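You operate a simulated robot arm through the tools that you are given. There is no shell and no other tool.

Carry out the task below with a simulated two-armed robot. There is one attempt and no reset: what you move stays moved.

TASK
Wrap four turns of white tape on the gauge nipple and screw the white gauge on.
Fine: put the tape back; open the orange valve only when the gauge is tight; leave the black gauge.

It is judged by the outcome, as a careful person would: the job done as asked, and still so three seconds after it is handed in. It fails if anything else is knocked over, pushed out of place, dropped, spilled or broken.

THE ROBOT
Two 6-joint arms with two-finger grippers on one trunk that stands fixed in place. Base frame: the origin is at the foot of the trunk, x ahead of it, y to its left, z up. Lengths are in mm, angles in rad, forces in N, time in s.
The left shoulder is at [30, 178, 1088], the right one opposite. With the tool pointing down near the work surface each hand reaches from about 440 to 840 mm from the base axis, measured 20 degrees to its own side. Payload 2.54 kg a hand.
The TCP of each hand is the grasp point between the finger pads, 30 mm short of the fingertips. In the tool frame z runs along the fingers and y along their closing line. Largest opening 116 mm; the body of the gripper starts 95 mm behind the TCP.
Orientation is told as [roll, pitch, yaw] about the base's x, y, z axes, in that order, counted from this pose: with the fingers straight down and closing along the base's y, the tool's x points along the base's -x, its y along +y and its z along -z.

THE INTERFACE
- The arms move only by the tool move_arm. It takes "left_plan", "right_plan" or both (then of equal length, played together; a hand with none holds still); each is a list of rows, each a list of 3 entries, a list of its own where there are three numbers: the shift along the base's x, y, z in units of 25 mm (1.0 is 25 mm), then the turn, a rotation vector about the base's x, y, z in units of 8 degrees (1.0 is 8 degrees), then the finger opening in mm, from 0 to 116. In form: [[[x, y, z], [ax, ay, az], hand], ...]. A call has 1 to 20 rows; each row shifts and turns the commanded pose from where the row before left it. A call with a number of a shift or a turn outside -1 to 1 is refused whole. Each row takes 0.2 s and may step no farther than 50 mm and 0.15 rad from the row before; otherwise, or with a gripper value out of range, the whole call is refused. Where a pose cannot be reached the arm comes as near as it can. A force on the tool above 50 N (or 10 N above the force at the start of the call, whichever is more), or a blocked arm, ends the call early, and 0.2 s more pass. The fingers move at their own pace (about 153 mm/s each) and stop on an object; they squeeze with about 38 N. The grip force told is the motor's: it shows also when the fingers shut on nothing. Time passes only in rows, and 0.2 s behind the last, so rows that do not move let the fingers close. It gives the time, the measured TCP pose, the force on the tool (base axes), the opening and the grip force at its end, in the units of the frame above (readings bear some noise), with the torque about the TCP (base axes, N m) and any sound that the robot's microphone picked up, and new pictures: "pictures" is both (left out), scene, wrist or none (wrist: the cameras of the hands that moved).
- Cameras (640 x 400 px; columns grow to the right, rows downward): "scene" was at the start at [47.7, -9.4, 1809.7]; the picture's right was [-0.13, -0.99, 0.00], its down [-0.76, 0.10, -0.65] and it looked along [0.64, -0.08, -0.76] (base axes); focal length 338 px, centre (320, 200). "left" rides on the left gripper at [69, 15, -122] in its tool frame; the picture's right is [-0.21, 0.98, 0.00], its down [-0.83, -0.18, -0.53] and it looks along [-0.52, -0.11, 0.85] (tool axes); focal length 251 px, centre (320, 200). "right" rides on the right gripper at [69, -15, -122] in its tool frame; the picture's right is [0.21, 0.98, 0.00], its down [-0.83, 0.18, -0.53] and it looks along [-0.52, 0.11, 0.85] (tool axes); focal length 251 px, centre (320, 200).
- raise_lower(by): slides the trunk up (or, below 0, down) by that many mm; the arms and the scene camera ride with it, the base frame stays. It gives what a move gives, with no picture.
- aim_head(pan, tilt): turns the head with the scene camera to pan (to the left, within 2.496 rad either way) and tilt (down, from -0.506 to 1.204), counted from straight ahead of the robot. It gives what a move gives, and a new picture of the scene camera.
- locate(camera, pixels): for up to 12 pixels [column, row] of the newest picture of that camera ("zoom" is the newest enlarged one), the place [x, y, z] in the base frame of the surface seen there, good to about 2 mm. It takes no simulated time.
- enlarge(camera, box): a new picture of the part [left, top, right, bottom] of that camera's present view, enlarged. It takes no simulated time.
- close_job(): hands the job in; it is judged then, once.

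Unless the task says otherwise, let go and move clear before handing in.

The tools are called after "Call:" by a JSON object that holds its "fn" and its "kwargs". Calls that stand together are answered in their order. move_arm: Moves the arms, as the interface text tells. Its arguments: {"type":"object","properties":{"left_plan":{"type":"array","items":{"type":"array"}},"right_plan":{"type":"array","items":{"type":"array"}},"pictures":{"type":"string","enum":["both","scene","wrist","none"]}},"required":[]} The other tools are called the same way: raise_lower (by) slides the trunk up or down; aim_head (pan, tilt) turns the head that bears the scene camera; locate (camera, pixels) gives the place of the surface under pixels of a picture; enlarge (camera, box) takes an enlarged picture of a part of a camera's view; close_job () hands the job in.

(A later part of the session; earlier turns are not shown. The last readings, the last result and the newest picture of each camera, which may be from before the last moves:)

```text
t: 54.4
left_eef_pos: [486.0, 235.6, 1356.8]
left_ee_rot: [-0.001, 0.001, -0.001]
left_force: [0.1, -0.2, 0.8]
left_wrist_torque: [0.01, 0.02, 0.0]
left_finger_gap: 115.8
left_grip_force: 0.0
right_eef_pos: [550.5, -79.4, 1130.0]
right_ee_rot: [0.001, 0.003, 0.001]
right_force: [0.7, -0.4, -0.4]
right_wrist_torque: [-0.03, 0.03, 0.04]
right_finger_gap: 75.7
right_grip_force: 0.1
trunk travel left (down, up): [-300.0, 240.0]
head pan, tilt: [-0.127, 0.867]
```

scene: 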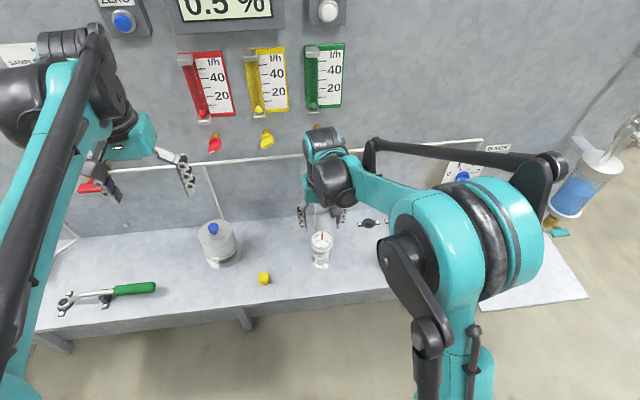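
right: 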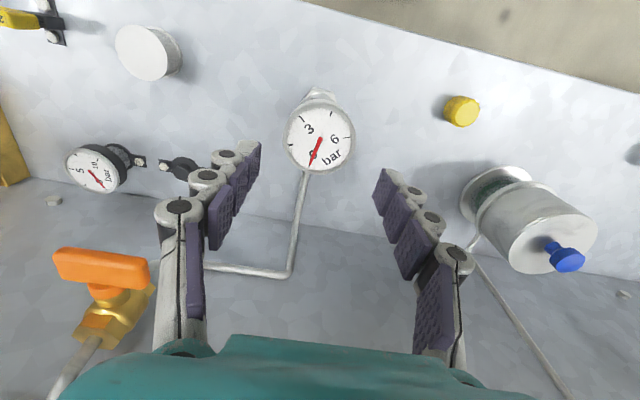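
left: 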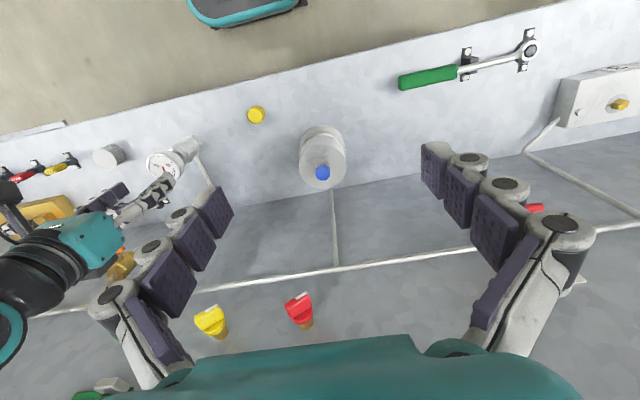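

The gauge stands on the nipple with its dial at right (319,140), and its needle reads 0. I'll measure its centre and height for the vertical regrip.

Call:
{"fn": "locate", "kwargs": {"camera": "right", "pixels": [[289, 140], [352, 140], [320, 108], [320, 168], [320, 140], [297, 117], [343, 117], [298, 162], [343, 162], [313, 98], [300, 180]]}}

Call:
{"fn": "enlarge", "kwargs": {"camera": "right", "box": [260, 80, 380, 190]}}

Call:
{"fn": "enlarge", "kwargs": {"camera": "left", "box": [140, 120, 220, 200]}}

Call:
{"fn": "enlarge", "kwargs": {"camera": "scene", "box": [290, 215, 350, 275]}}

```text
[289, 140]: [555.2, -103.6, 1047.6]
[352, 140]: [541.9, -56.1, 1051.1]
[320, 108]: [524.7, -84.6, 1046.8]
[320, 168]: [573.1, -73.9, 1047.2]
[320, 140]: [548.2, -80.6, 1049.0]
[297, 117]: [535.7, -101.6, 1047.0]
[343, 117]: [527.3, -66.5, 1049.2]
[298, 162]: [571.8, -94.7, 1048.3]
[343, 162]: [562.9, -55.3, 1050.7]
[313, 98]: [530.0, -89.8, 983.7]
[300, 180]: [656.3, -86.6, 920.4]
```

```text
3.64 times, centred on (320, 135) of right
```

zoom: 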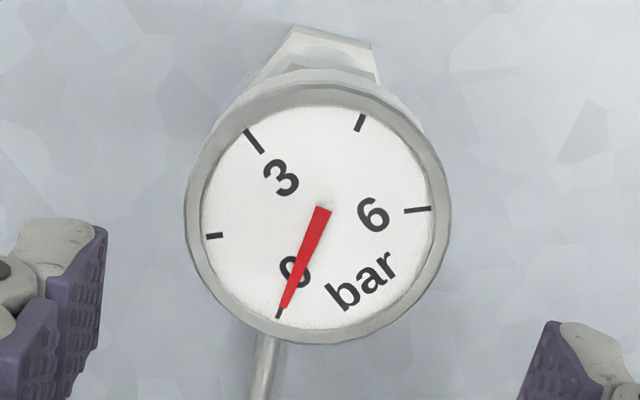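

```text
5.00 times, centred on (180, 160) of left
```

zoom: 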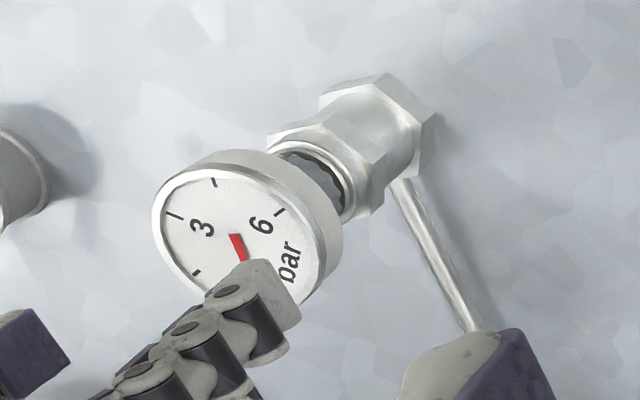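

```text
6.67 times, centred on (320, 245) of scene
```

zoom: 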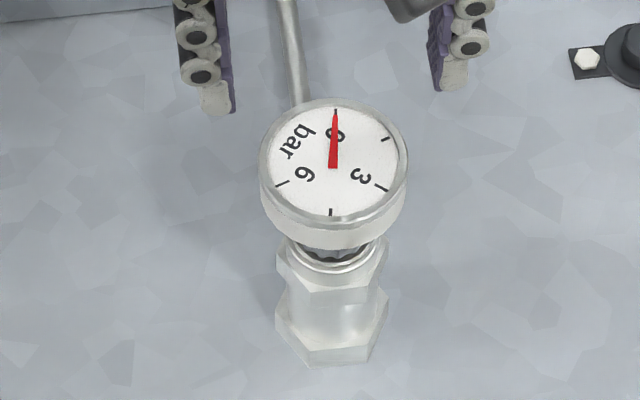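

The gauge is centred at (549.1,-79.6) with its top at z≈1048. I'll turn the hand counter-clockwise above it first, to get the longest clockwise stroke and check the wrist's range.

Call:
{"fn": "move_arm", "kwargs": {"right_plan": [[[-0.03, 0, 0], [0, 0, 1], 76], [[-0.03, 0, 0], [0, 0, 1], 76], [[0, 0, 0], [0, 0, 1], 76], [[0, 0, 0], [0, 0, 1], 76], [[0, 0, 0], [0, 0, 1], 76], [[0, 0, 0], [0, 0, 1], 76], [[0, 0, 0], [0, 0, 1], 76], [[0, 0, 0], [0, 0, 1], 76], [[0, 0, 0], [0, 0, 1], 76], [[0, 0, 0], [0, 0, 1], 76]], "pictures": "both"}}

```text
t: 56.6
left_eef_pos: [483.6, 234.2, 1357.8]
left_ee_rot: [0.001, -0.001, -0.001]
left_force: [0.6, -0.1, -0.4]
left_wrist_torque: [0.0, 0.01, -0.03]
left_finger_gap: 116.1
left_grip_force: 0.1
right_eef_pos: [547.8, -79.1, 1130.2]
right_ee_rot: [0.0, 0.001, 1.398]
right_force: [-0.6, 0.8, -1.0]
right_wrist_torque: [0.02, -0.01, 0.0]
right_finger_gap: 75.6
right_grip_force: 0.0
trunk travel left (down, up): [-300.0, 240.0]
head pan, tilt: [-0.127, 0.867]
```

scene: 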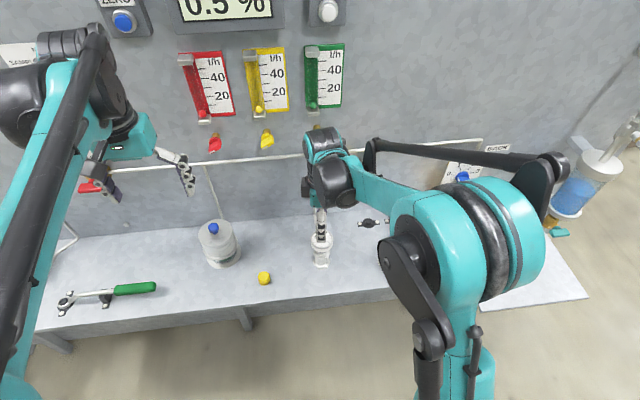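
right: 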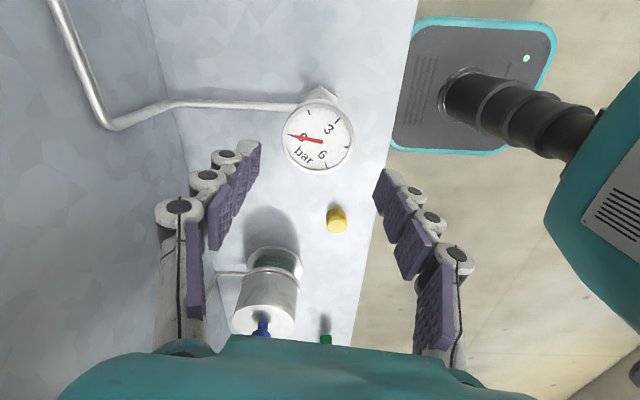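

Yaw 80° was reached with only the last joint turning. I'll go further to see how much stroke I have.

Call:
{"fn": "move_arm", "kwargs": {"right_plan": [[[0, 0, 0], [0, 0, 1], 76], [[0, 0, 0], [0, 0, 1], 76], [[0, 0, 0], [0, 0, 1], 76], [[0, 0, 0], [0, 0, 1], 76], [[0, 0, 0], [0, 0, 1], 76], [[0, 0, 0], [0, 0, 1], 76], [[0, 0, 0], [0, 0, 1], 76], [[0, 0, 0], [0, 0, 1], 76], [[0, 0, 0], [0, 0, 1], 76], [[0, 0, 0], [0, 0, 1], 76]], "pictures": "wrist"}}

```text
t: 58.8
left_eef_pos: [483.8, 234.6, 1357.4]
left_ee_rot: [-0.001, 0.0, 0.001]
left_force: [-0.2, -0.2, -0.1]
left_wrist_torque: [0.05, 0.01, 0.01]
left_finger_gap: 115.9
left_grip_force: 0.1
right_eef_pos: [549.5, -79.6, 1128.7]
right_ee_rot: [-0.001, -0.001, 2.797]
right_force: [0.4, 0.1, -0.3]
right_wrist_torque: [0.01, 0.02, 0.02]
right_finger_gap: 75.7
right_grip_force: 0.2
trunk travel left (down, up): [-300.0, 240.0]
head pan, tilt: [-0.127, 0.867]
```

right: 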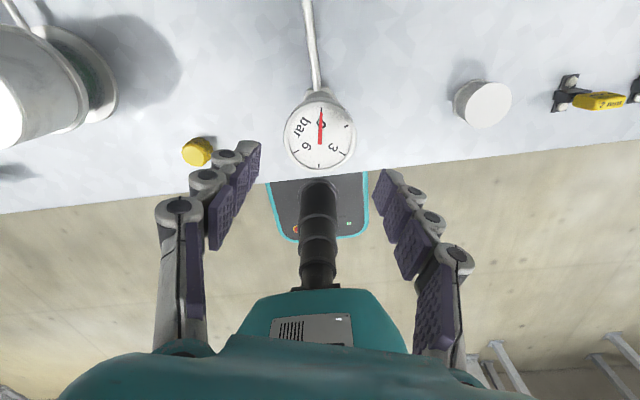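

Yaw 160° is reachable, so I can use long strokes. I'll lower vertically over the gauge case and grip it.

Call:
{"fn": "move_arm", "kwargs": {"right_plan": [[[0, 0, -0.9], [0, 0, 0], 76], [[0, 0, -0.9], [0, 0, 0], 76], [[0, 0, -0.9], [0, 0, 0], 76], [[0, 0, -0.9], [0, 0, 0], 76], [[0, 0, 0], [0, 0, 0], 76]], "pictures": "both"}}

Call:
{"fn": "enlarge", "kwargs": {"camera": "scene", "box": [290, 205, 350, 275]}}

```text
t: 60.0
left_eef_pos: [482.2, 234.7, 1357.3]
left_ee_rot: [-0.002, -0.001, 0.0]
left_force: [0.1, -0.7, -0.1]
left_wrist_torque: [0.03, -0.02, 0.01]
left_finger_gap: 115.9
left_grip_force: 0.0
right_eef_pos: [548.6, -79.3, 1039.9]
right_ee_rot: [-0.002, 0.001, 2.792]
right_force: [0.5, 0.3, 0.5]
right_wrist_torque: [0.03, 0.01, -0.01]
right_finger_gap: 76.0
right_grip_force: 0.0
trunk travel left (down, up): [-300.0, 240.0]
head pan, tilt: [-0.127, 0.867]
```

scene: 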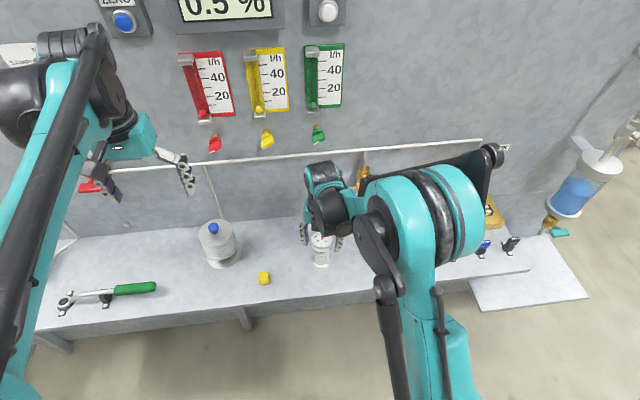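
right: 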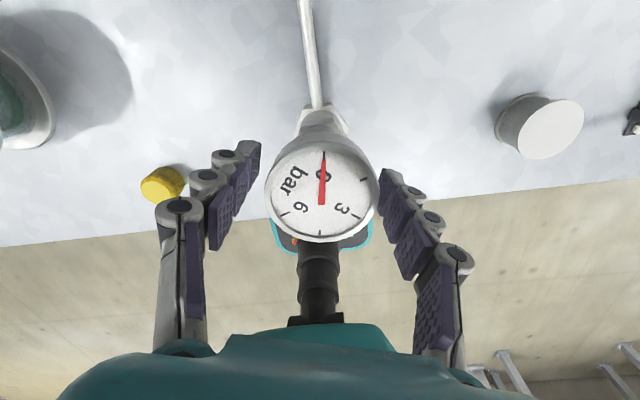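

```text
5.71 times, centred on (320, 240) of scene
```

zoom: 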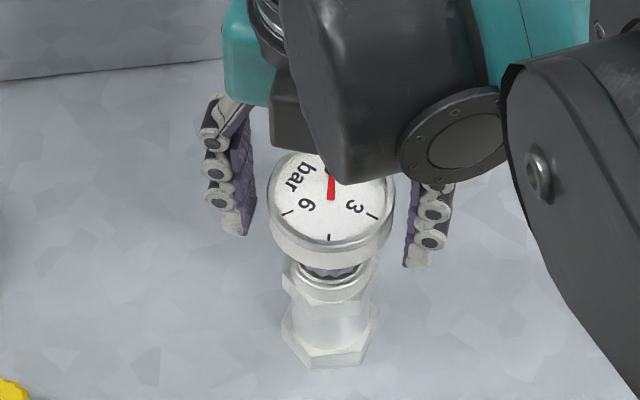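

The gauge is centred between the fingers at (322,190). I'll close on the case.

Call:
{"fn": "move_arm", "kwargs": {"right_plan": [[[0, 0, -0.12], [0, 0, 0], 66], [[0, 0, 0], [0, 0, 0], 50], [[0, 0, 0], [0, 0, 0], 50], [[0, 0, 0], [0, 0, 0], 50]], "pictures": "none"}}

```text
t: 61.0
left_eef_pos: [483.5, 233.9, 1357.9]
left_ee_rot: [-0.001, 0.001, 0.001]
left_force: [-0.9, -0.3, 0.7]
left_wrist_torque: [0.02, -0.03, -0.02]
left_finger_gap: 116.1
left_grip_force: 0.0
right_eef_pos: [549.8, -79.4, 1037.1]
right_ee_rot: [0.0, 0.0, 2.792]
right_force: [2.1, -1.7, 3.2]
right_wrist_torque: [-0.12, -0.03, -0.04]
right_finger_gap: 56.9
right_grip_force: 38.1
trunk travel left (down, up): [-300.0, 240.0]
head pan, tilt: [-0.127, 0.867]
```

The grip is centred with small forces. I'll turn clockwise 80° and watch the torque.

Call:
{"fn": "move_arm", "kwargs": {"right_plan": [[[0, 0, -0.002], [0, 0, -1], 50], [[0, 0, -0.002], [0, 0, -1], 50], [[0, 0, -0.002], [0, 0, -1], 50], [[0, 0, -0.002], [0, 0, -1], 50], [[0, 0, -0.002], [0, 0, -1], 50], [[0, 0, -0.002], [0, 0, -1], 50], [[0, 0, -0.002], [0, 0, -1], 50], [[0, 0, -0.002], [0, 0, -1], 50], [[0, 0, -0.002], [0, 0, -1], 50], [[0, 0, -0.002], [0, 0, -1], 50]], "pictures": "both"}}

```text
t: 63.2
left_eef_pos: [486.1, 234.4, 1356.5]
left_ee_rot: [0.0, 0.002, 0.0]
left_force: [-0.7, -0.2, 0.1]
left_wrist_torque: [0.0, -0.04, -0.01]
left_finger_gap: 115.8
left_grip_force: 0.1
right_eef_pos: [548.9, -79.6, 1034.7]
right_ee_rot: [0.0, 0.0, 1.397]
right_force: [10.1, 1.2, -1.3]
right_wrist_torque: [0.01, -0.08, 1.27]
right_finger_gap: 56.5
right_grip_force: 38.3
trunk travel left (down, up): [-300.0, 240.0]
head pan, tilt: [-0.127, 0.867]
```

scene: 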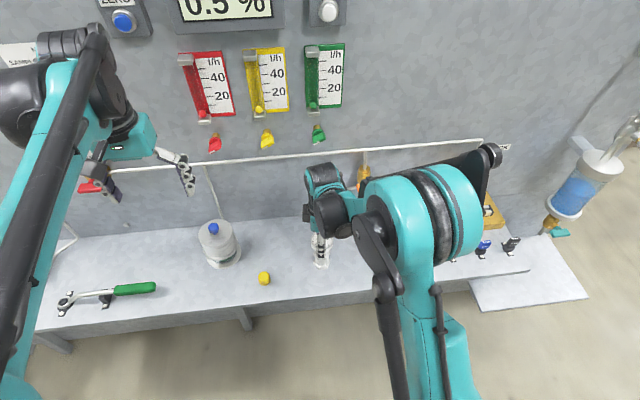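
right: 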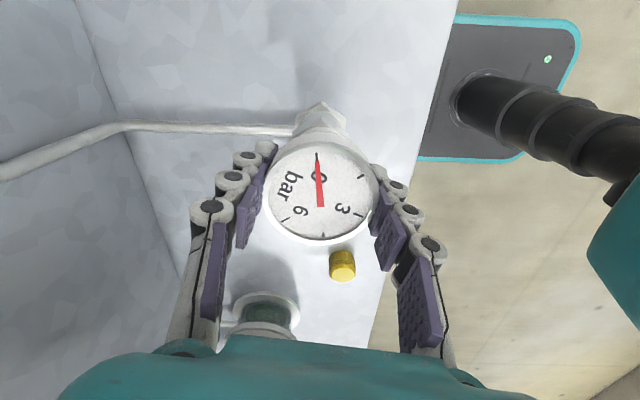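

Resistance has built up to 1.27 N·m and the gauge has drawn down a couple of mm. I'll keep turning another 40° and check for advance or slip.

Call:
{"fn": "move_arm", "kwargs": {"right_plan": [[[0, 0, -0.002], [0, 0, -1], 50], [[0, 0, -0.002], [0, 0, -1], 50], [[0, 0, -0.002], [0, 0, -1], 50], [[0, 0, -0.002], [0, 0, -1], 50], [[0, 0, -0.002], [0, 0, -1], 50]], "pictures": "both"}}

Call:
{"fn": "enlarge", "kwargs": {"camera": "right", "box": [240, 80, 400, 250]}}

Call:
{"fn": "enlarge", "kwargs": {"camera": "scene", "box": [290, 205, 350, 275]}}

```text
t: 64.4
left_eef_pos: [484.0, 233.3, 1357.8]
left_ee_rot: [-0.002, 0.001, 0.0]
left_force: [0.2, 0.4, 0.2]
left_wrist_torque: [-0.03, 0.01, 0.01]
left_finger_gap: 116.2
left_grip_force: 0.0
right_eef_pos: [549.3, -80.5, 1034.3]
right_ee_rot: [0.002, 0.001, 0.696]
right_force: [10.7, -6.0, 2.1]
right_wrist_torque: [-0.07, -0.02, 0.91]
right_finger_gap: 57.8
right_grip_force: 37.9
trunk travel left (down, up): [-300.0, 240.0]
head pan, tilt: [-0.127, 0.867]
```

scene: 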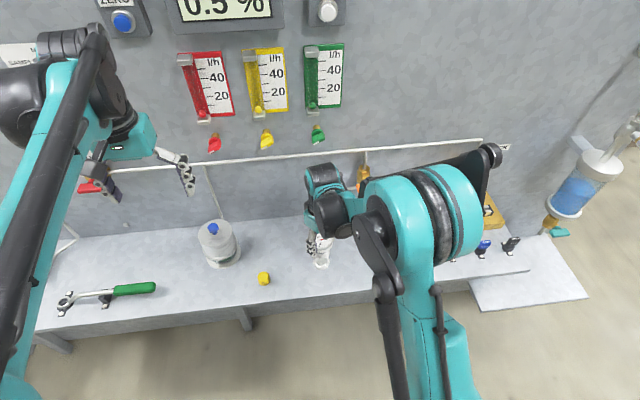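
right: 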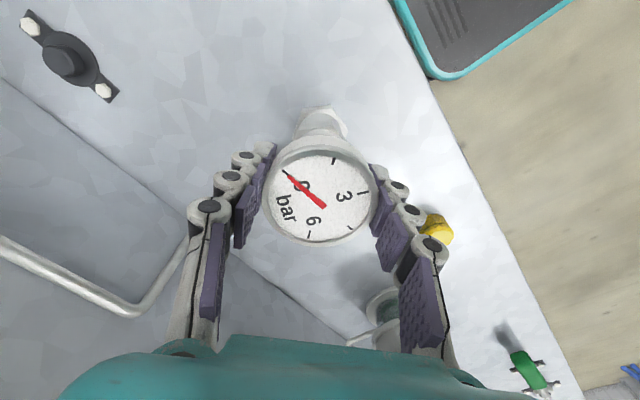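

```text
2.35 times, centred on (320, 165) of right
```

zoom: 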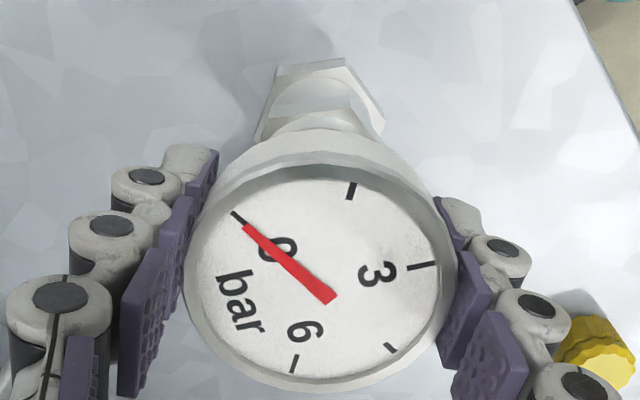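

```text
5.71 times, centred on (320, 240) of scene
```

zoom: 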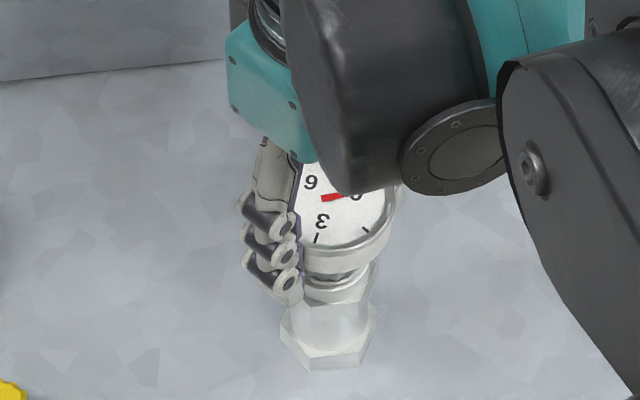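

In the hand frame the needle moved from pointing up to the upper left (285,172), so the fingers slipped round the case over the last 40° at about 1 N·m. I'll check how far the gauge has seated.

Call:
{"fn": "locate", "kwargs": {"camera": "right", "pixels": [[320, 205], [290, 200], [350, 200], [320, 165], [320, 232], [318, 150], [318, 140], [318, 130], [318, 120], [318, 112]]}}

Call:
{"fn": "enlarge", "kwargs": {"camera": "left", "box": [140, 120, 220, 200]}}

Call:
{"fn": "enlarge", "kwargs": {"camera": "scene", "box": [305, 240, 335, 275]}}

```text
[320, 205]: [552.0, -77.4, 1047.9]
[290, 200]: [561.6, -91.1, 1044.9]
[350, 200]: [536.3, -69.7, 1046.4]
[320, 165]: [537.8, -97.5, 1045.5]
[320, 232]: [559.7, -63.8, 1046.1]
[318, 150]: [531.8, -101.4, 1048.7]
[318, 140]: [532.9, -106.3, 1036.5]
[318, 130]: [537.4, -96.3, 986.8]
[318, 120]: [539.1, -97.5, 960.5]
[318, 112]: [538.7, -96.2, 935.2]
```

```text
5.00 times, centred on (180, 160) of left
```

zoom: 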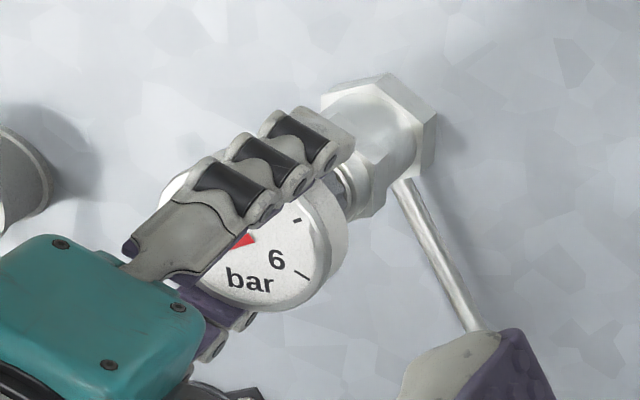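

```text
11.43 times, centred on (320, 258) of scene
```

zoom: 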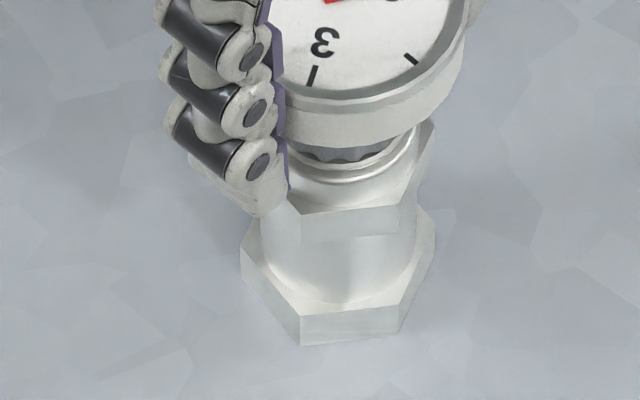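

The dial has dropped about 2 mm to z≈1046, and the stem now rests at the shoulder ring. The hand turned on while the gauge stayed near −87°, so it seems bottomed. I'll regrip and retest the tightness with a fresh, centred stroke.

Call:
{"fn": "move_arm", "kwargs": {"right_plan": [[[0, 0, 0], [0, 0, 0], 62], [[0, 0, 0], [0, 0, 0], 74], [[0, 0, 0.04], [0, 0, 1], 74], [[0, 0, 0.04], [0, 0, 1], 74], [[0, 0, 0], [0, 0, 1], 74], [[0, 0, 0], [0, 0, 1], 74], [[0, 0, 0], [0, 0, 1], 74], [[0, 0, 0], [0, 0, 1], 74], [[0, 0, 0], [0, 0, 1], 74], [[0, 0, 0], [0, 0, 1], 74], [[0, 0, 0], [0, 0, 1], 74], [[0, 0, 0], [0, 0, 1], 74], [[0, 0, 0], [0, 0, 0], 74]], "pictures": "both"}}

Call:
{"fn": "enlarge", "kwargs": {"camera": "right", "box": [240, 80, 400, 250]}}

Call:
{"fn": "enlarge", "kwargs": {"camera": "scene", "box": [290, 215, 350, 275]}}

```text
t: 67.2
left_eef_pos: [484.3, 235.2, 1357.5]
left_ee_rot: [-0.001, -0.001, 0.0]
left_force: [-0.3, 0.2, -0.2]
left_wrist_torque: [-0.04, 0.0, 0.01]
left_finger_gap: 115.9
left_grip_force: 0.1
right_eef_pos: [549.0, -79.6, 1037.7]
right_ee_rot: [0.001, 0.001, 2.097]
right_force: [0.4, 0.2, 0.3]
right_wrist_torque: [-0.03, -0.02, -0.01]
right_finger_gap: 73.6
right_grip_force: 0.0
trunk travel left (down, up): [-300.0, 240.0]
head pan, tilt: [-0.127, 0.867]
```

scene: 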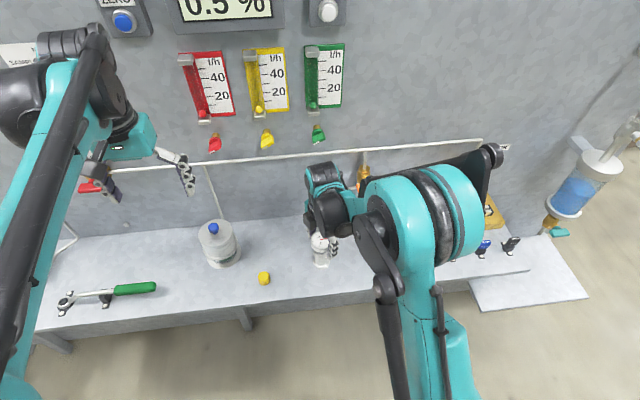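
right: 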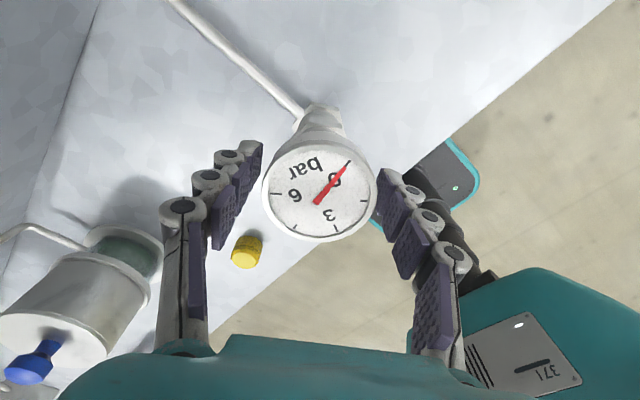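

```text
2.35 times, centred on (320, 165) of right
```

zoom: 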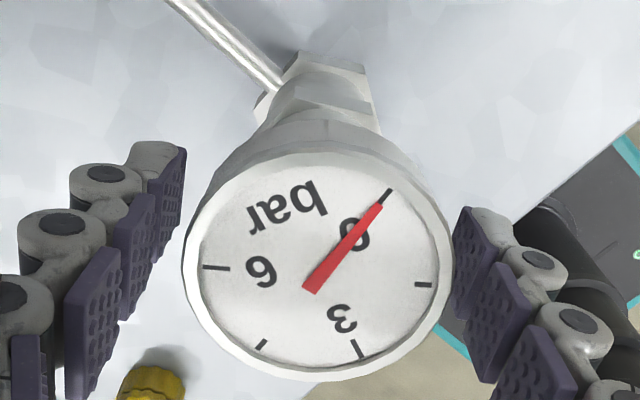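

```text
6.67 times, centred on (320, 245) of scene
```

zoom: 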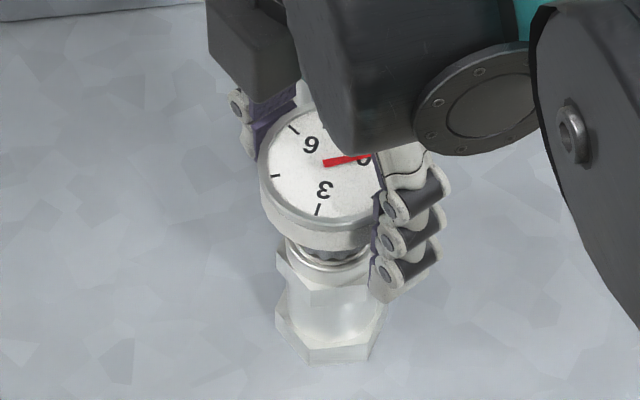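

I've regripped at yaw 120° with the gauge unmoved, needle still to the right. I'll close and apply a measured clockwise twist of 16° first.

Call:
{"fn": "move_arm", "kwargs": {"right_plan": [[[0, 0, -0.06], [0, 0, 0], 62], [[0, 0, 0], [0, 0, 0], 45], [[0, 0, 0], [0, 0, 0], 45], [[0, 0, 0], [0, 0, 0], 45], [[0, 0, 0], [0, 0, -1], 45], [[0, 0, 0], [0, 0, -1], 45]], "pictures": "wrist"}}

Call:
{"fn": "enlarge", "kwargs": {"camera": "right", "box": [240, 80, 400, 250]}}

```text
t: 68.6
left_eef_pos: [485.1, 234.8, 1357.6]
left_ee_rot: [0.0, 0.0, 0.001]
left_force: [-0.4, -1.1, -0.3]
left_wrist_torque: [0.0, 0.0, 0.01]
left_finger_gap: 115.8
left_grip_force: 0.1
right_eef_pos: [549.6, -77.6, 1035.7]
right_ee_rot: [0.0, -0.001, 1.814]
right_force: [9.3, 7.1, 0.2]
right_wrist_torque: [0.07, 0.03, 1.1]
right_finger_gap: 57.7
right_grip_force: 37.9
trunk travel left (down, up): [-300.0, 240.0]
head pan, tilt: [-0.127, 0.867]
```

right: 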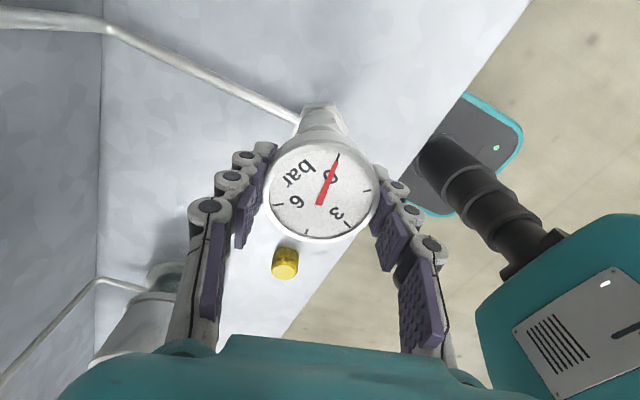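

```text
2.35 times, centred on (320, 165) of right
```

zoom: 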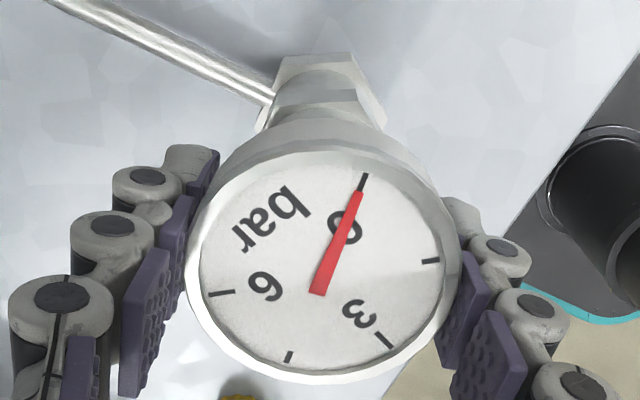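

The fresh 16° twist met 1.1 N·m at once and the gauge didn't turn, so it's either bottomed or beyond what the pads can turn. I'll release and take a close, tilted look at the joint between collar and shoulder.

Call:
{"fn": "move_arm", "kwargs": {"right_plan": [[[0, 0, 0], [0, 0, 0], 62], [[0, 0, 0], [0, 0, 0], 76], [[0, 0, 0.8], [0, 0, 0], 76], [[0, 0, 0.9], [0, 0, -1], 76], [[0, 0, 0.9], [0, 0, -1], 76], [[0, 0, 0.6], [0, 0, -1], 76], [[0, 0, 0], [0, 0, -1], 76], [[0, 0, 0], [0, 0, -1], 76], [[-0.3, 0, 0], [0, 0, -1], 76], [[-0.5, 0, 0], [0, 0, -1], 76], [[-0.7, 0, 0], [0, 0, -1], 76], [[-0.7, 0, 0], [0, 0, -1], 76], [[-0.7, 0, 0], [0, 0, -1], 76], [[-0.7, 0, 0], [0, 0, -1], 76], [[0, 0, 0], [0, 0, -1], 76], [[0, 0, 0], [0, 0, -1], 76]], "pictures": "both"}}

```text
t: 72.0
left_eef_pos: [482.5, 235.0, 1356.2]
left_ee_rot: [0.0, 0.0, 0.0]
left_force: [0.2, -0.1, -0.3]
left_wrist_torque: [0.01, -0.01, 0.07]
left_finger_gap: 116.1
left_grip_force: 0.0
right_eef_pos: [458.1, -79.9, 1116.5]
right_ee_rot: [-0.001, -0.001, -0.004]
right_force: [0.2, -0.2, 0.5]
right_wrist_torque: [-0.01, -0.01, 0.01]
right_finger_gap: 75.7
right_grip_force: 0.0
trunk travel left (down, up): [-300.0, 240.0]
head pan, tilt: [-0.127, 0.867]
```

scene: 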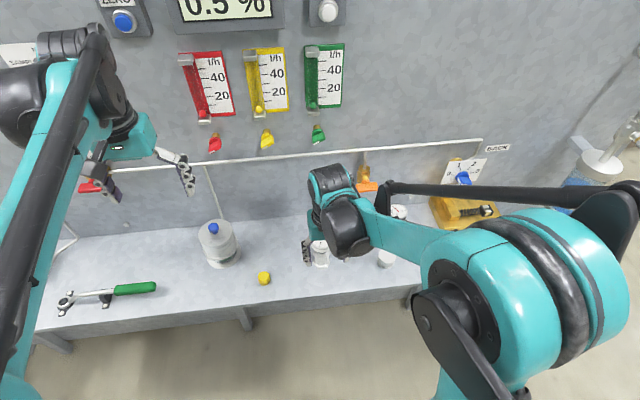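
right: 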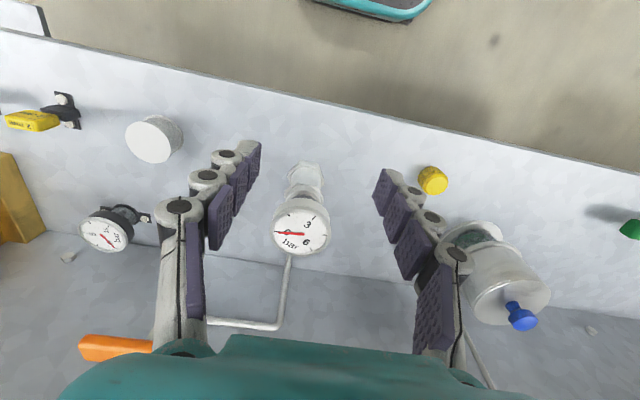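

The needle now points to the right and the gauge stands upright. I'll tilt the camera to look nearly level at the joint.

Call:
{"fn": "move_arm", "kwargs": {"right_plan": [[[0, 0, -0.4], [0, -1, 0], 76], [[0, 0, -0.4], [0, -1, 0], 76], [[0, 0, -0.4], [0, -1, 0], 76], [[0, 0, -0.4], [0, -1, 0], 76], [[0, 0, -0.4], [0, -1, 0], 76]], "pictures": "wrist"}}

Call:
{"fn": "enlarge", "kwargs": {"camera": "right", "box": [270, 60, 370, 170]}}

```text
t: 73.2
left_eef_pos: [483.2, 235.1, 1357.4]
left_ee_rot: [0.0, -0.001, 0.0]
left_force: [0.2, -0.3, -0.8]
left_wrist_torque: [-0.01, 0.01, 0.03]
left_finger_gap: 116.1
left_grip_force: 0.0
right_eef_pos: [462.6, -78.3, 1079.8]
right_ee_rot: [0.0, -0.698, 0.0]
right_force: [0.2, 0.2, -0.1]
right_wrist_torque: [0.01, -0.01, 0.0]
right_finger_gap: 76.1
right_grip_force: 0.0
right hand out of reach, approached as far as the arm can: row 5
trunk travel left (down, up): [-300.0, 240.0]
head pan, tilt: [-0.127, 0.867]
```

right: 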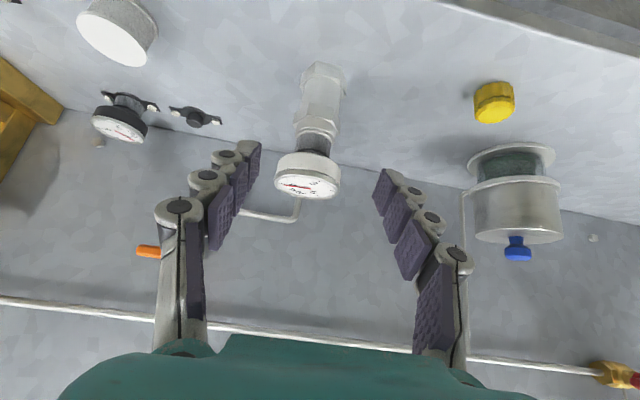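

```text
3.64 times, centred on (320, 115) of right
```

zoom: 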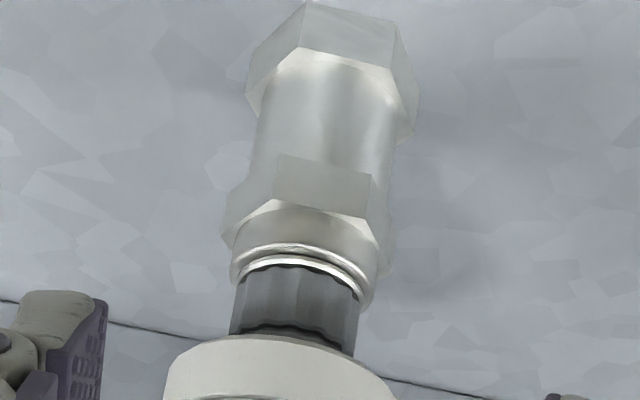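

The collar's lower edge now appears flush with the shoulder ring at zoom (300,268). I'll take a closer look.

Call:
{"fn": "enlarge", "kwargs": {"camera": "right", "box": [295, 115, 335, 155]}}

Call:
{"fn": "locate", "kwargs": {"camera": "right", "pixels": [[314, 138], [314, 142], [314, 146], [314, 134], [314, 131], [300, 142], [328, 144], [308, 190], [300, 168], [312, 160]]}}

```text
10.00 times, centred on (315, 135) of right
```

zoom: 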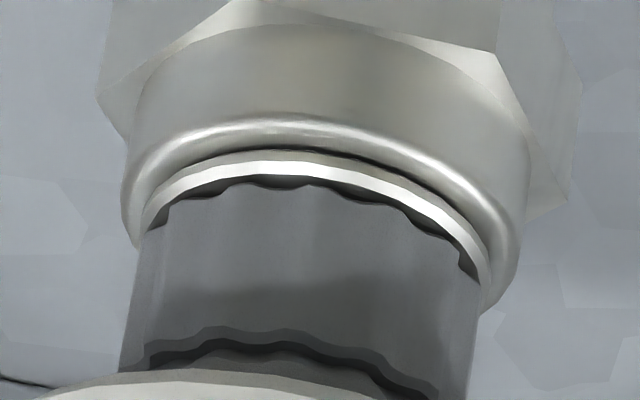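

```text
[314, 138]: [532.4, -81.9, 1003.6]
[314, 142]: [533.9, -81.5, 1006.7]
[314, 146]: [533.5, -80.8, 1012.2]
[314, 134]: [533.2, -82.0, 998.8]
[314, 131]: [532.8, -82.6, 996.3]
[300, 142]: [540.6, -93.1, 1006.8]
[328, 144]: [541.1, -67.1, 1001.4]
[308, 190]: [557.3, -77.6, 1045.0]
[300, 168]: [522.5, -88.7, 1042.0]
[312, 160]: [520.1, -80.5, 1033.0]
```

The collar is seated flush on the shoulder washer all round, and the last twist held at over 1.1 N·m without moving, so the gauge is tight. Next I'll look at the orange valve from the front to plan opening it.

Call:
{"fn": "move_arm", "kwargs": {"right_plan": [[[0, -0.8, 0.3], [0, 0, 0], 76], [[0.2, -0.9, 0.3], [0, 0, 0], 76], [[0.4, -0.9, 0.4], [0, 0, 0], 76], [[0.5, -0.9, 0.4], [0, 0, 0], 76], [[0.5, -0.9, 0.4], [0, 0, 0], 76], [[0.4, -0.7, 0.4], [0, 0, 0], 76]], "pictures": "both"}}

Call:
{"fn": "enlarge", "kwargs": {"camera": "right", "box": [200, 90, 440, 260]}}

```text
t: 74.6
left_eef_pos: [484.2, 234.2, 1357.9]
left_ee_rot: [-0.001, 0.001, 0.0]
left_force: [0.0, -0.5, 0.0]
left_wrist_torque: [0.01, 0.0, -0.01]
left_finger_gap: 116.0
left_grip_force: 0.1
right_eef_pos: [512.9, -206.0, 1133.7]
right_ee_rot: [0.0, -0.699, 0.002]
right_force: [1.2, 0.0, 0.1]
right_wrist_torque: [0.01, 0.01, 0.0]
right_finger_gap: 76.0
right_grip_force: 0.0
trunk travel left (down, up): [-300.0, 240.0]
head pan, tilt: [-0.127, 0.867]
```

scene: 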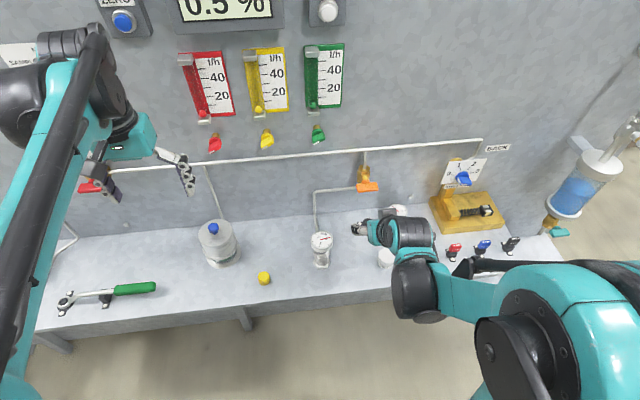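
right: 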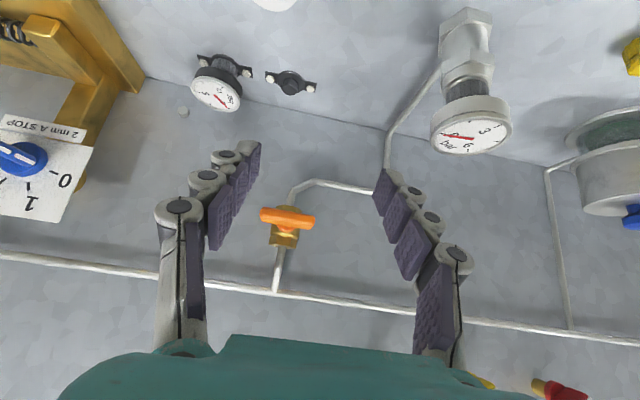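

```text
2.35 times, centred on (320, 175) of right
```

zoom: 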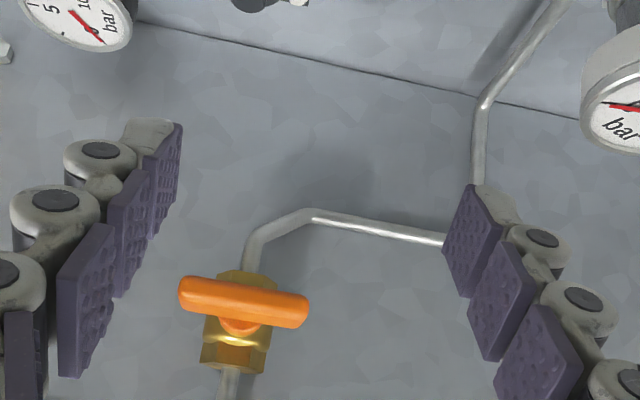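

This view is upside-down: the line runs vertically through the valve body, and the orange bar lies across it in front (closed), turning about the x axis. I'll measure the bar.

Call:
{"fn": "locate", "kwargs": {"camera": "right", "pixels": [[264, 213], [313, 222], [288, 212], [288, 218], [288, 224], [288, 209], [288, 228], [288, 236], [288, 243], [275, 238], [300, 240], [292, 206]]}}

Call:
{"fn": "enlarge", "kwargs": {"camera": "right", "box": [255, 190, 325, 260]}}

Call:
{"fn": "enlarge", "kwargs": {"camera": "scene", "box": [340, 165, 400, 215]}}

```text
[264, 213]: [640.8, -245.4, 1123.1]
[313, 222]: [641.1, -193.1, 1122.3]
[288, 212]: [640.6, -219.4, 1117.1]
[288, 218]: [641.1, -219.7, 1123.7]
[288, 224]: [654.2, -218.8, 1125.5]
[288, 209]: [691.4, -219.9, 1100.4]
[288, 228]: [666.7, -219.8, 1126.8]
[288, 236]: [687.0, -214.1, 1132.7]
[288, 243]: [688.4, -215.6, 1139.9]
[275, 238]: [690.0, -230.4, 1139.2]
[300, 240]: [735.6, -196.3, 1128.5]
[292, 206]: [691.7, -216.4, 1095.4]
```

```text
5.71 times, centred on (290, 225) of right
```

zoom: 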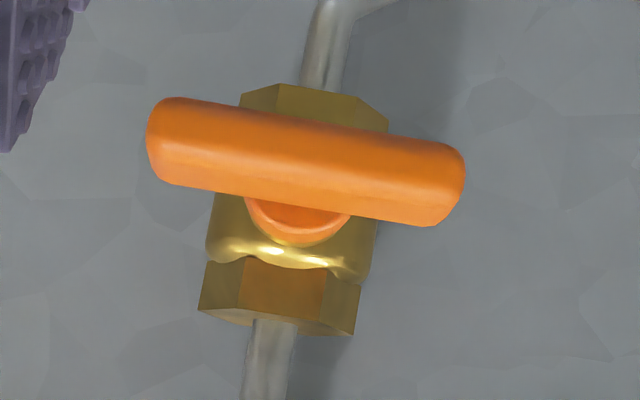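

```text
8.00 times, centred on (370, 190) of scene
```

zoom: 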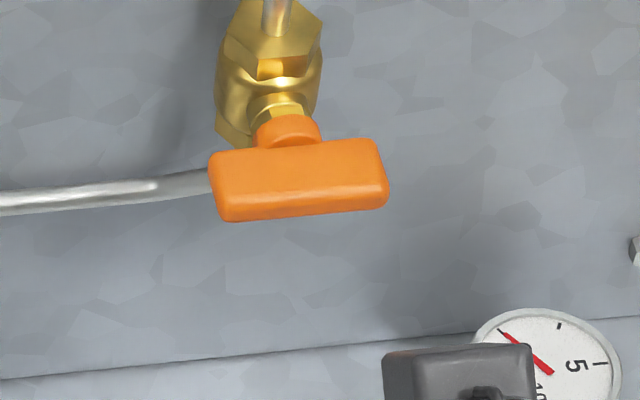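

The bar is about 56×12×22 mm, centred at (652,-219,1119.5), in front of its stem. I'll grip it with the hand horizontal and roll it 90°. A level hand this close would cramp the arm, so I'll raise the trunk first.

Call:
{"fn": "raise_lower", "kwargs": {"by": 200}}

```text
t: 76.8
left_eef_pos: [483.7, 235.0, 1557.6]
left_ee_rot: [-0.001, 0.0, -0.001]
left_force: [0.4, 0.8, -1.5]
left_wrist_torque: [0.01, 0.02, 0.0]
left_finger_gap: 116.1
left_grip_force: 0.0
right_eef_pos: [512.8, -204.9, 1332.3]
right_ee_rot: [0.0, -0.698, -0.001]
right_force: [0.1, -0.2, 0.4]
right_wrist_torque: [0.0, 0.0, 0.01]
right_finger_gap: 76.0
right_grip_force: 0.1
trunk travel left (down, up): [-500.0, 40.0]
head pan, tilt: [-0.127, 0.867]
```

The trunk is up 200 mm. I'll bring the right hand down in front of the valve and tilt it to horizontal, staying well back from the handle.

Call:
{"fn": "move_arm", "kwargs": {"right_plan": [[[0.35, -0.08, -0.76], [0, -1, 0], 60], [[0.35, -0.08, -0.76], [0, -1, 0], 50], [[0.35, -0.08, -0.76], [0, -1, 0], 40], [[0.35, -0.08, -0.76], [0, -1, 0], 40], [[0.35, -0.08, -0.76], [0, -1, 0], 40], [[0.35, -0.08, -0.76], [0, -1, 0], 40], [[0.35, -0.08, -0.76], [0, -0.25, 0], 40]], "pictures": "both"}}

```text
t: 78.4
left_eef_pos: [485.5, 234.1, 1556.2]
left_ee_rot: [0.0, 0.0, 0.0]
left_force: [0.9, -0.7, -0.1]
left_wrist_torque: [-0.01, 0.01, -0.02]
left_finger_gap: 115.9
left_grip_force: 0.0
right_eef_pos: [684.8, -232.8, 1393.8]
right_ee_rot: [0.109, -1.566, -0.11]
right_force: [0.4, 0.5, -0.6]
right_wrist_torque: [0.0, -0.02, 0.01]
right_finger_gap: 40.1
right_grip_force: 0.1
right hand out of reach, approached as far as the arm can: row 2, 3, 4, 5, 6, 7
trunk travel left (down, up): [-500.0, 40.0]
head pan, tilt: [-0.127, 0.867]
```

scene: 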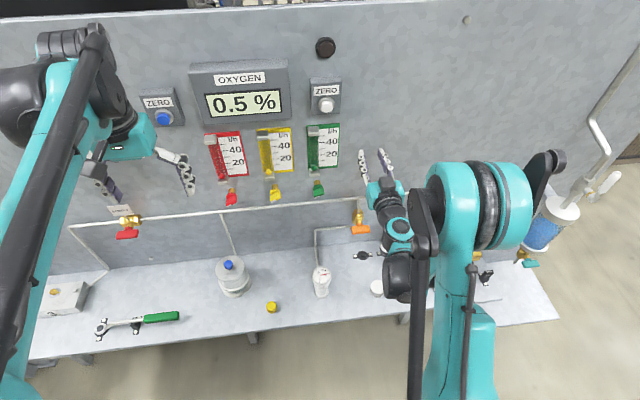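
right: 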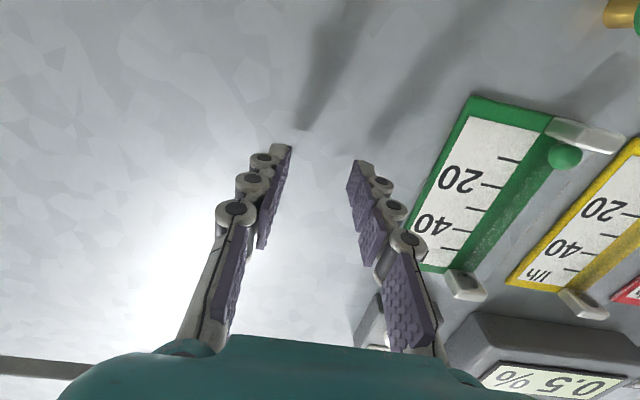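

Level orientation isn't reachable there: the arm drifted up to (685,-233,1394) near the wall, touching nothing. I'll back straight off and tilt the hand back toward vertical, then turn the handle by pressing its left end down from above instead.

Call:
{"fn": "move_arm", "kwargs": {"right_plan": [[[-0.6, 0, 0], [0, 1, 0], 30], [[-0.6, 0, 0], [0, 1, 0], 20], [[-0.6, 0, 0], [0, 1, 0], 10], [[-0.6, 0.1, 0], [0, 1, 0], 0], [[-0.6, 0.1, 0], [0, 1, 0], 0], [[-0.6, 0.1, 0], [0, 1, 0], 0], [[0, 0, 0], [0, 1, 0], 0]], "pictures": "both"}}

```text
t: 80.0
left_eef_pos: [484.9, 233.6, 1555.9]
left_ee_rot: [0.0, -0.001, 0.001]
left_force: [0.7, -0.5, -0.4]
left_wrist_torque: [0.01, 0.04, -0.02]
left_finger_gap: 116.2
left_grip_force: 0.0
right_eef_pos: [598.8, -221.9, 1396.5]
right_ee_rot: [0.008, -0.647, 0.001]
right_force: [-0.6, -0.4, -0.4]
right_wrist_torque: [-0.01, 0.02, 0.0]
right_finger_gap: 0.0
right_grip_force: 28.6
right hand out of reach, approached as far as the arm can: row 1
trunk travel left (down, up): [-500.0, 40.0]
head pan, tilt: [-0.127, 0.867]
```

scene: 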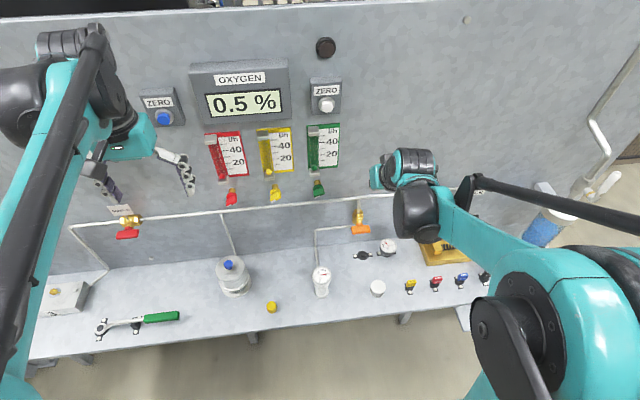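
right: 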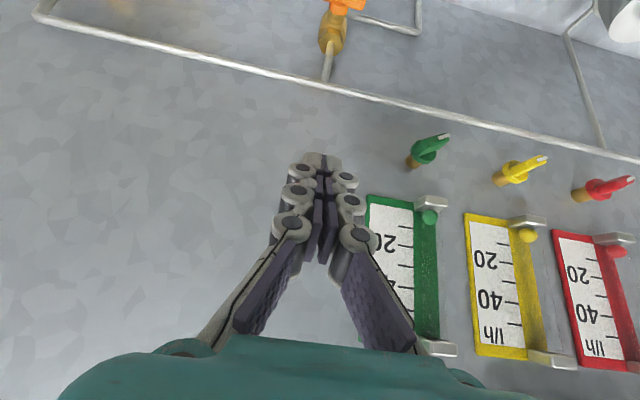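

All is intact and the hand is back at 37° tilt with fingers closed. I'll come down in front of the valve while straightening to vertical, still short of the handle.

Call:
{"fn": "move_arm", "kwargs": {"right_plan": [[[0, 0.137, -0.95], [0, 0.662, 0], 0], [[0, 0.137, -0.95], [0, 0.662, 0], 0], [[0, 0.137, -0.95], [0, 0.662, 0], 0], [[0, 0.137, -0.95], [0, 0.662, 0], 0], [[0, 0.137, -0.95], [0, 0.662, 0], 0], [[0, 0.137, -0.95], [0, 0.662, 0], 0], [[0, 0.137, -0.95], [0, 0.662, 0], 0]], "pictures": "both"}}

```text
t: 81.6
left_eef_pos: [485.9, 234.9, 1556.4]
left_ee_rot: [0.0, 0.002, 0.0]
left_force: [0.8, 0.0, 0.1]
left_wrist_torque: [0.0, 0.04, 0.0]
left_finger_gap: 116.1
left_grip_force: 0.1
right_eef_pos: [600.0, -197.8, 1228.6]
right_ee_rot: [0.01, 0.001, -0.002]
right_force: [0.7, -0.4, -0.1]
right_wrist_torque: [-0.02, 0.03, -0.02]
right_finger_gap: 0.0
right_grip_force: 28.1
trunk travel left (down, up): [-500.0, 40.0]
head pan, tilt: [-0.127, 0.867]
```

scene: 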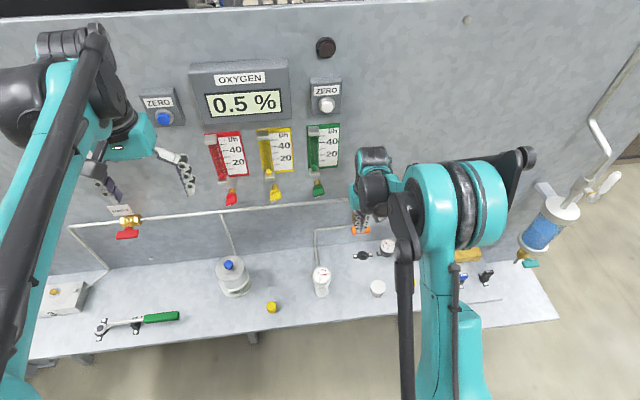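
right: 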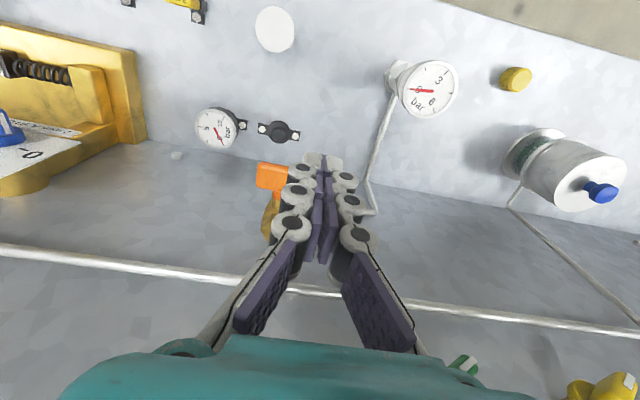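

The bar is visible just right of the closed fingers at (272,175). I'll move to hover above its left end with the tips about 15 mm over it.

Call:
{"fn": "move_arm", "kwargs": {"right_plan": [[[0.64, -0.02, -0.5], [0, 0, 0], 0], [[0.64, -0.02, -0.8], [0, 0, 0], 0], [[0.64, -0.02, -1.0], [0, 0, 0], 0]], "pictures": "both"}}

Call:
{"fn": "enlarge", "kwargs": {"camera": "right", "box": [220, 110, 420, 250]}}

Call:
{"fn": "enlarge", "kwargs": {"camera": "scene", "box": [330, 190, 400, 260]}}

```text
t: 82.4
left_eef_pos: [484.1, 233.8, 1556.6]
left_ee_rot: [0.0, 0.0, 0.0]
left_force: [0.6, -0.1, -0.1]
left_wrist_torque: [0.02, 0.04, -0.01]
left_finger_gap: 115.9
left_grip_force: 0.0
right_eef_pos: [647.1, -198.8, 1172.4]
right_ee_rot: [0.01, -0.002, 0.001]
right_force: [-0.4, 0.5, -0.7]
right_wrist_torque: [0.01, 0.01, 0.01]
right_finger_gap: 0.0
right_grip_force: 29.2
trunk travel left (down, up): [-500.0, 40.0]
head pan, tilt: [-0.127, 0.867]
```

scene: 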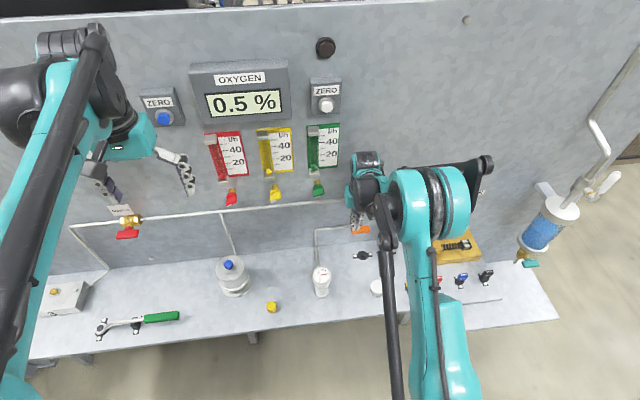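
right: 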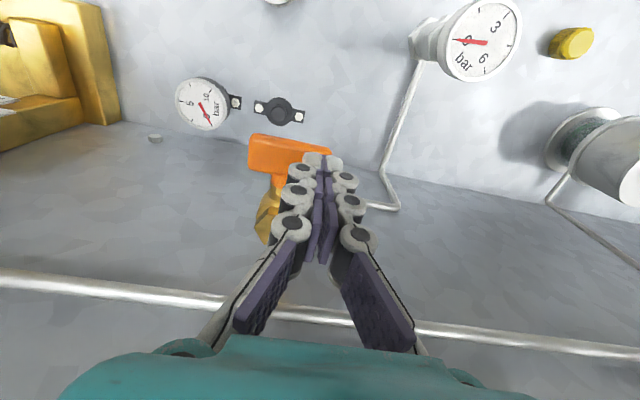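

```text
2.86 times, centred on (320, 180) of right
```

zoom: 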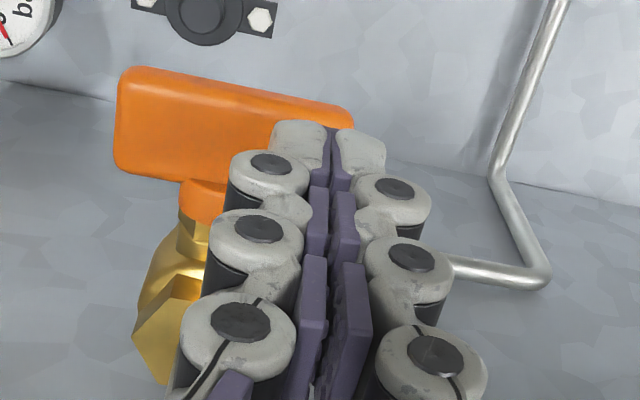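

```text
5.71 times, centred on (365, 225) of scene
```

zoom: 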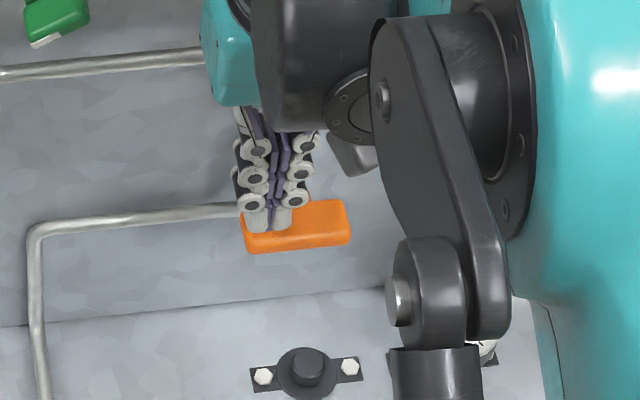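

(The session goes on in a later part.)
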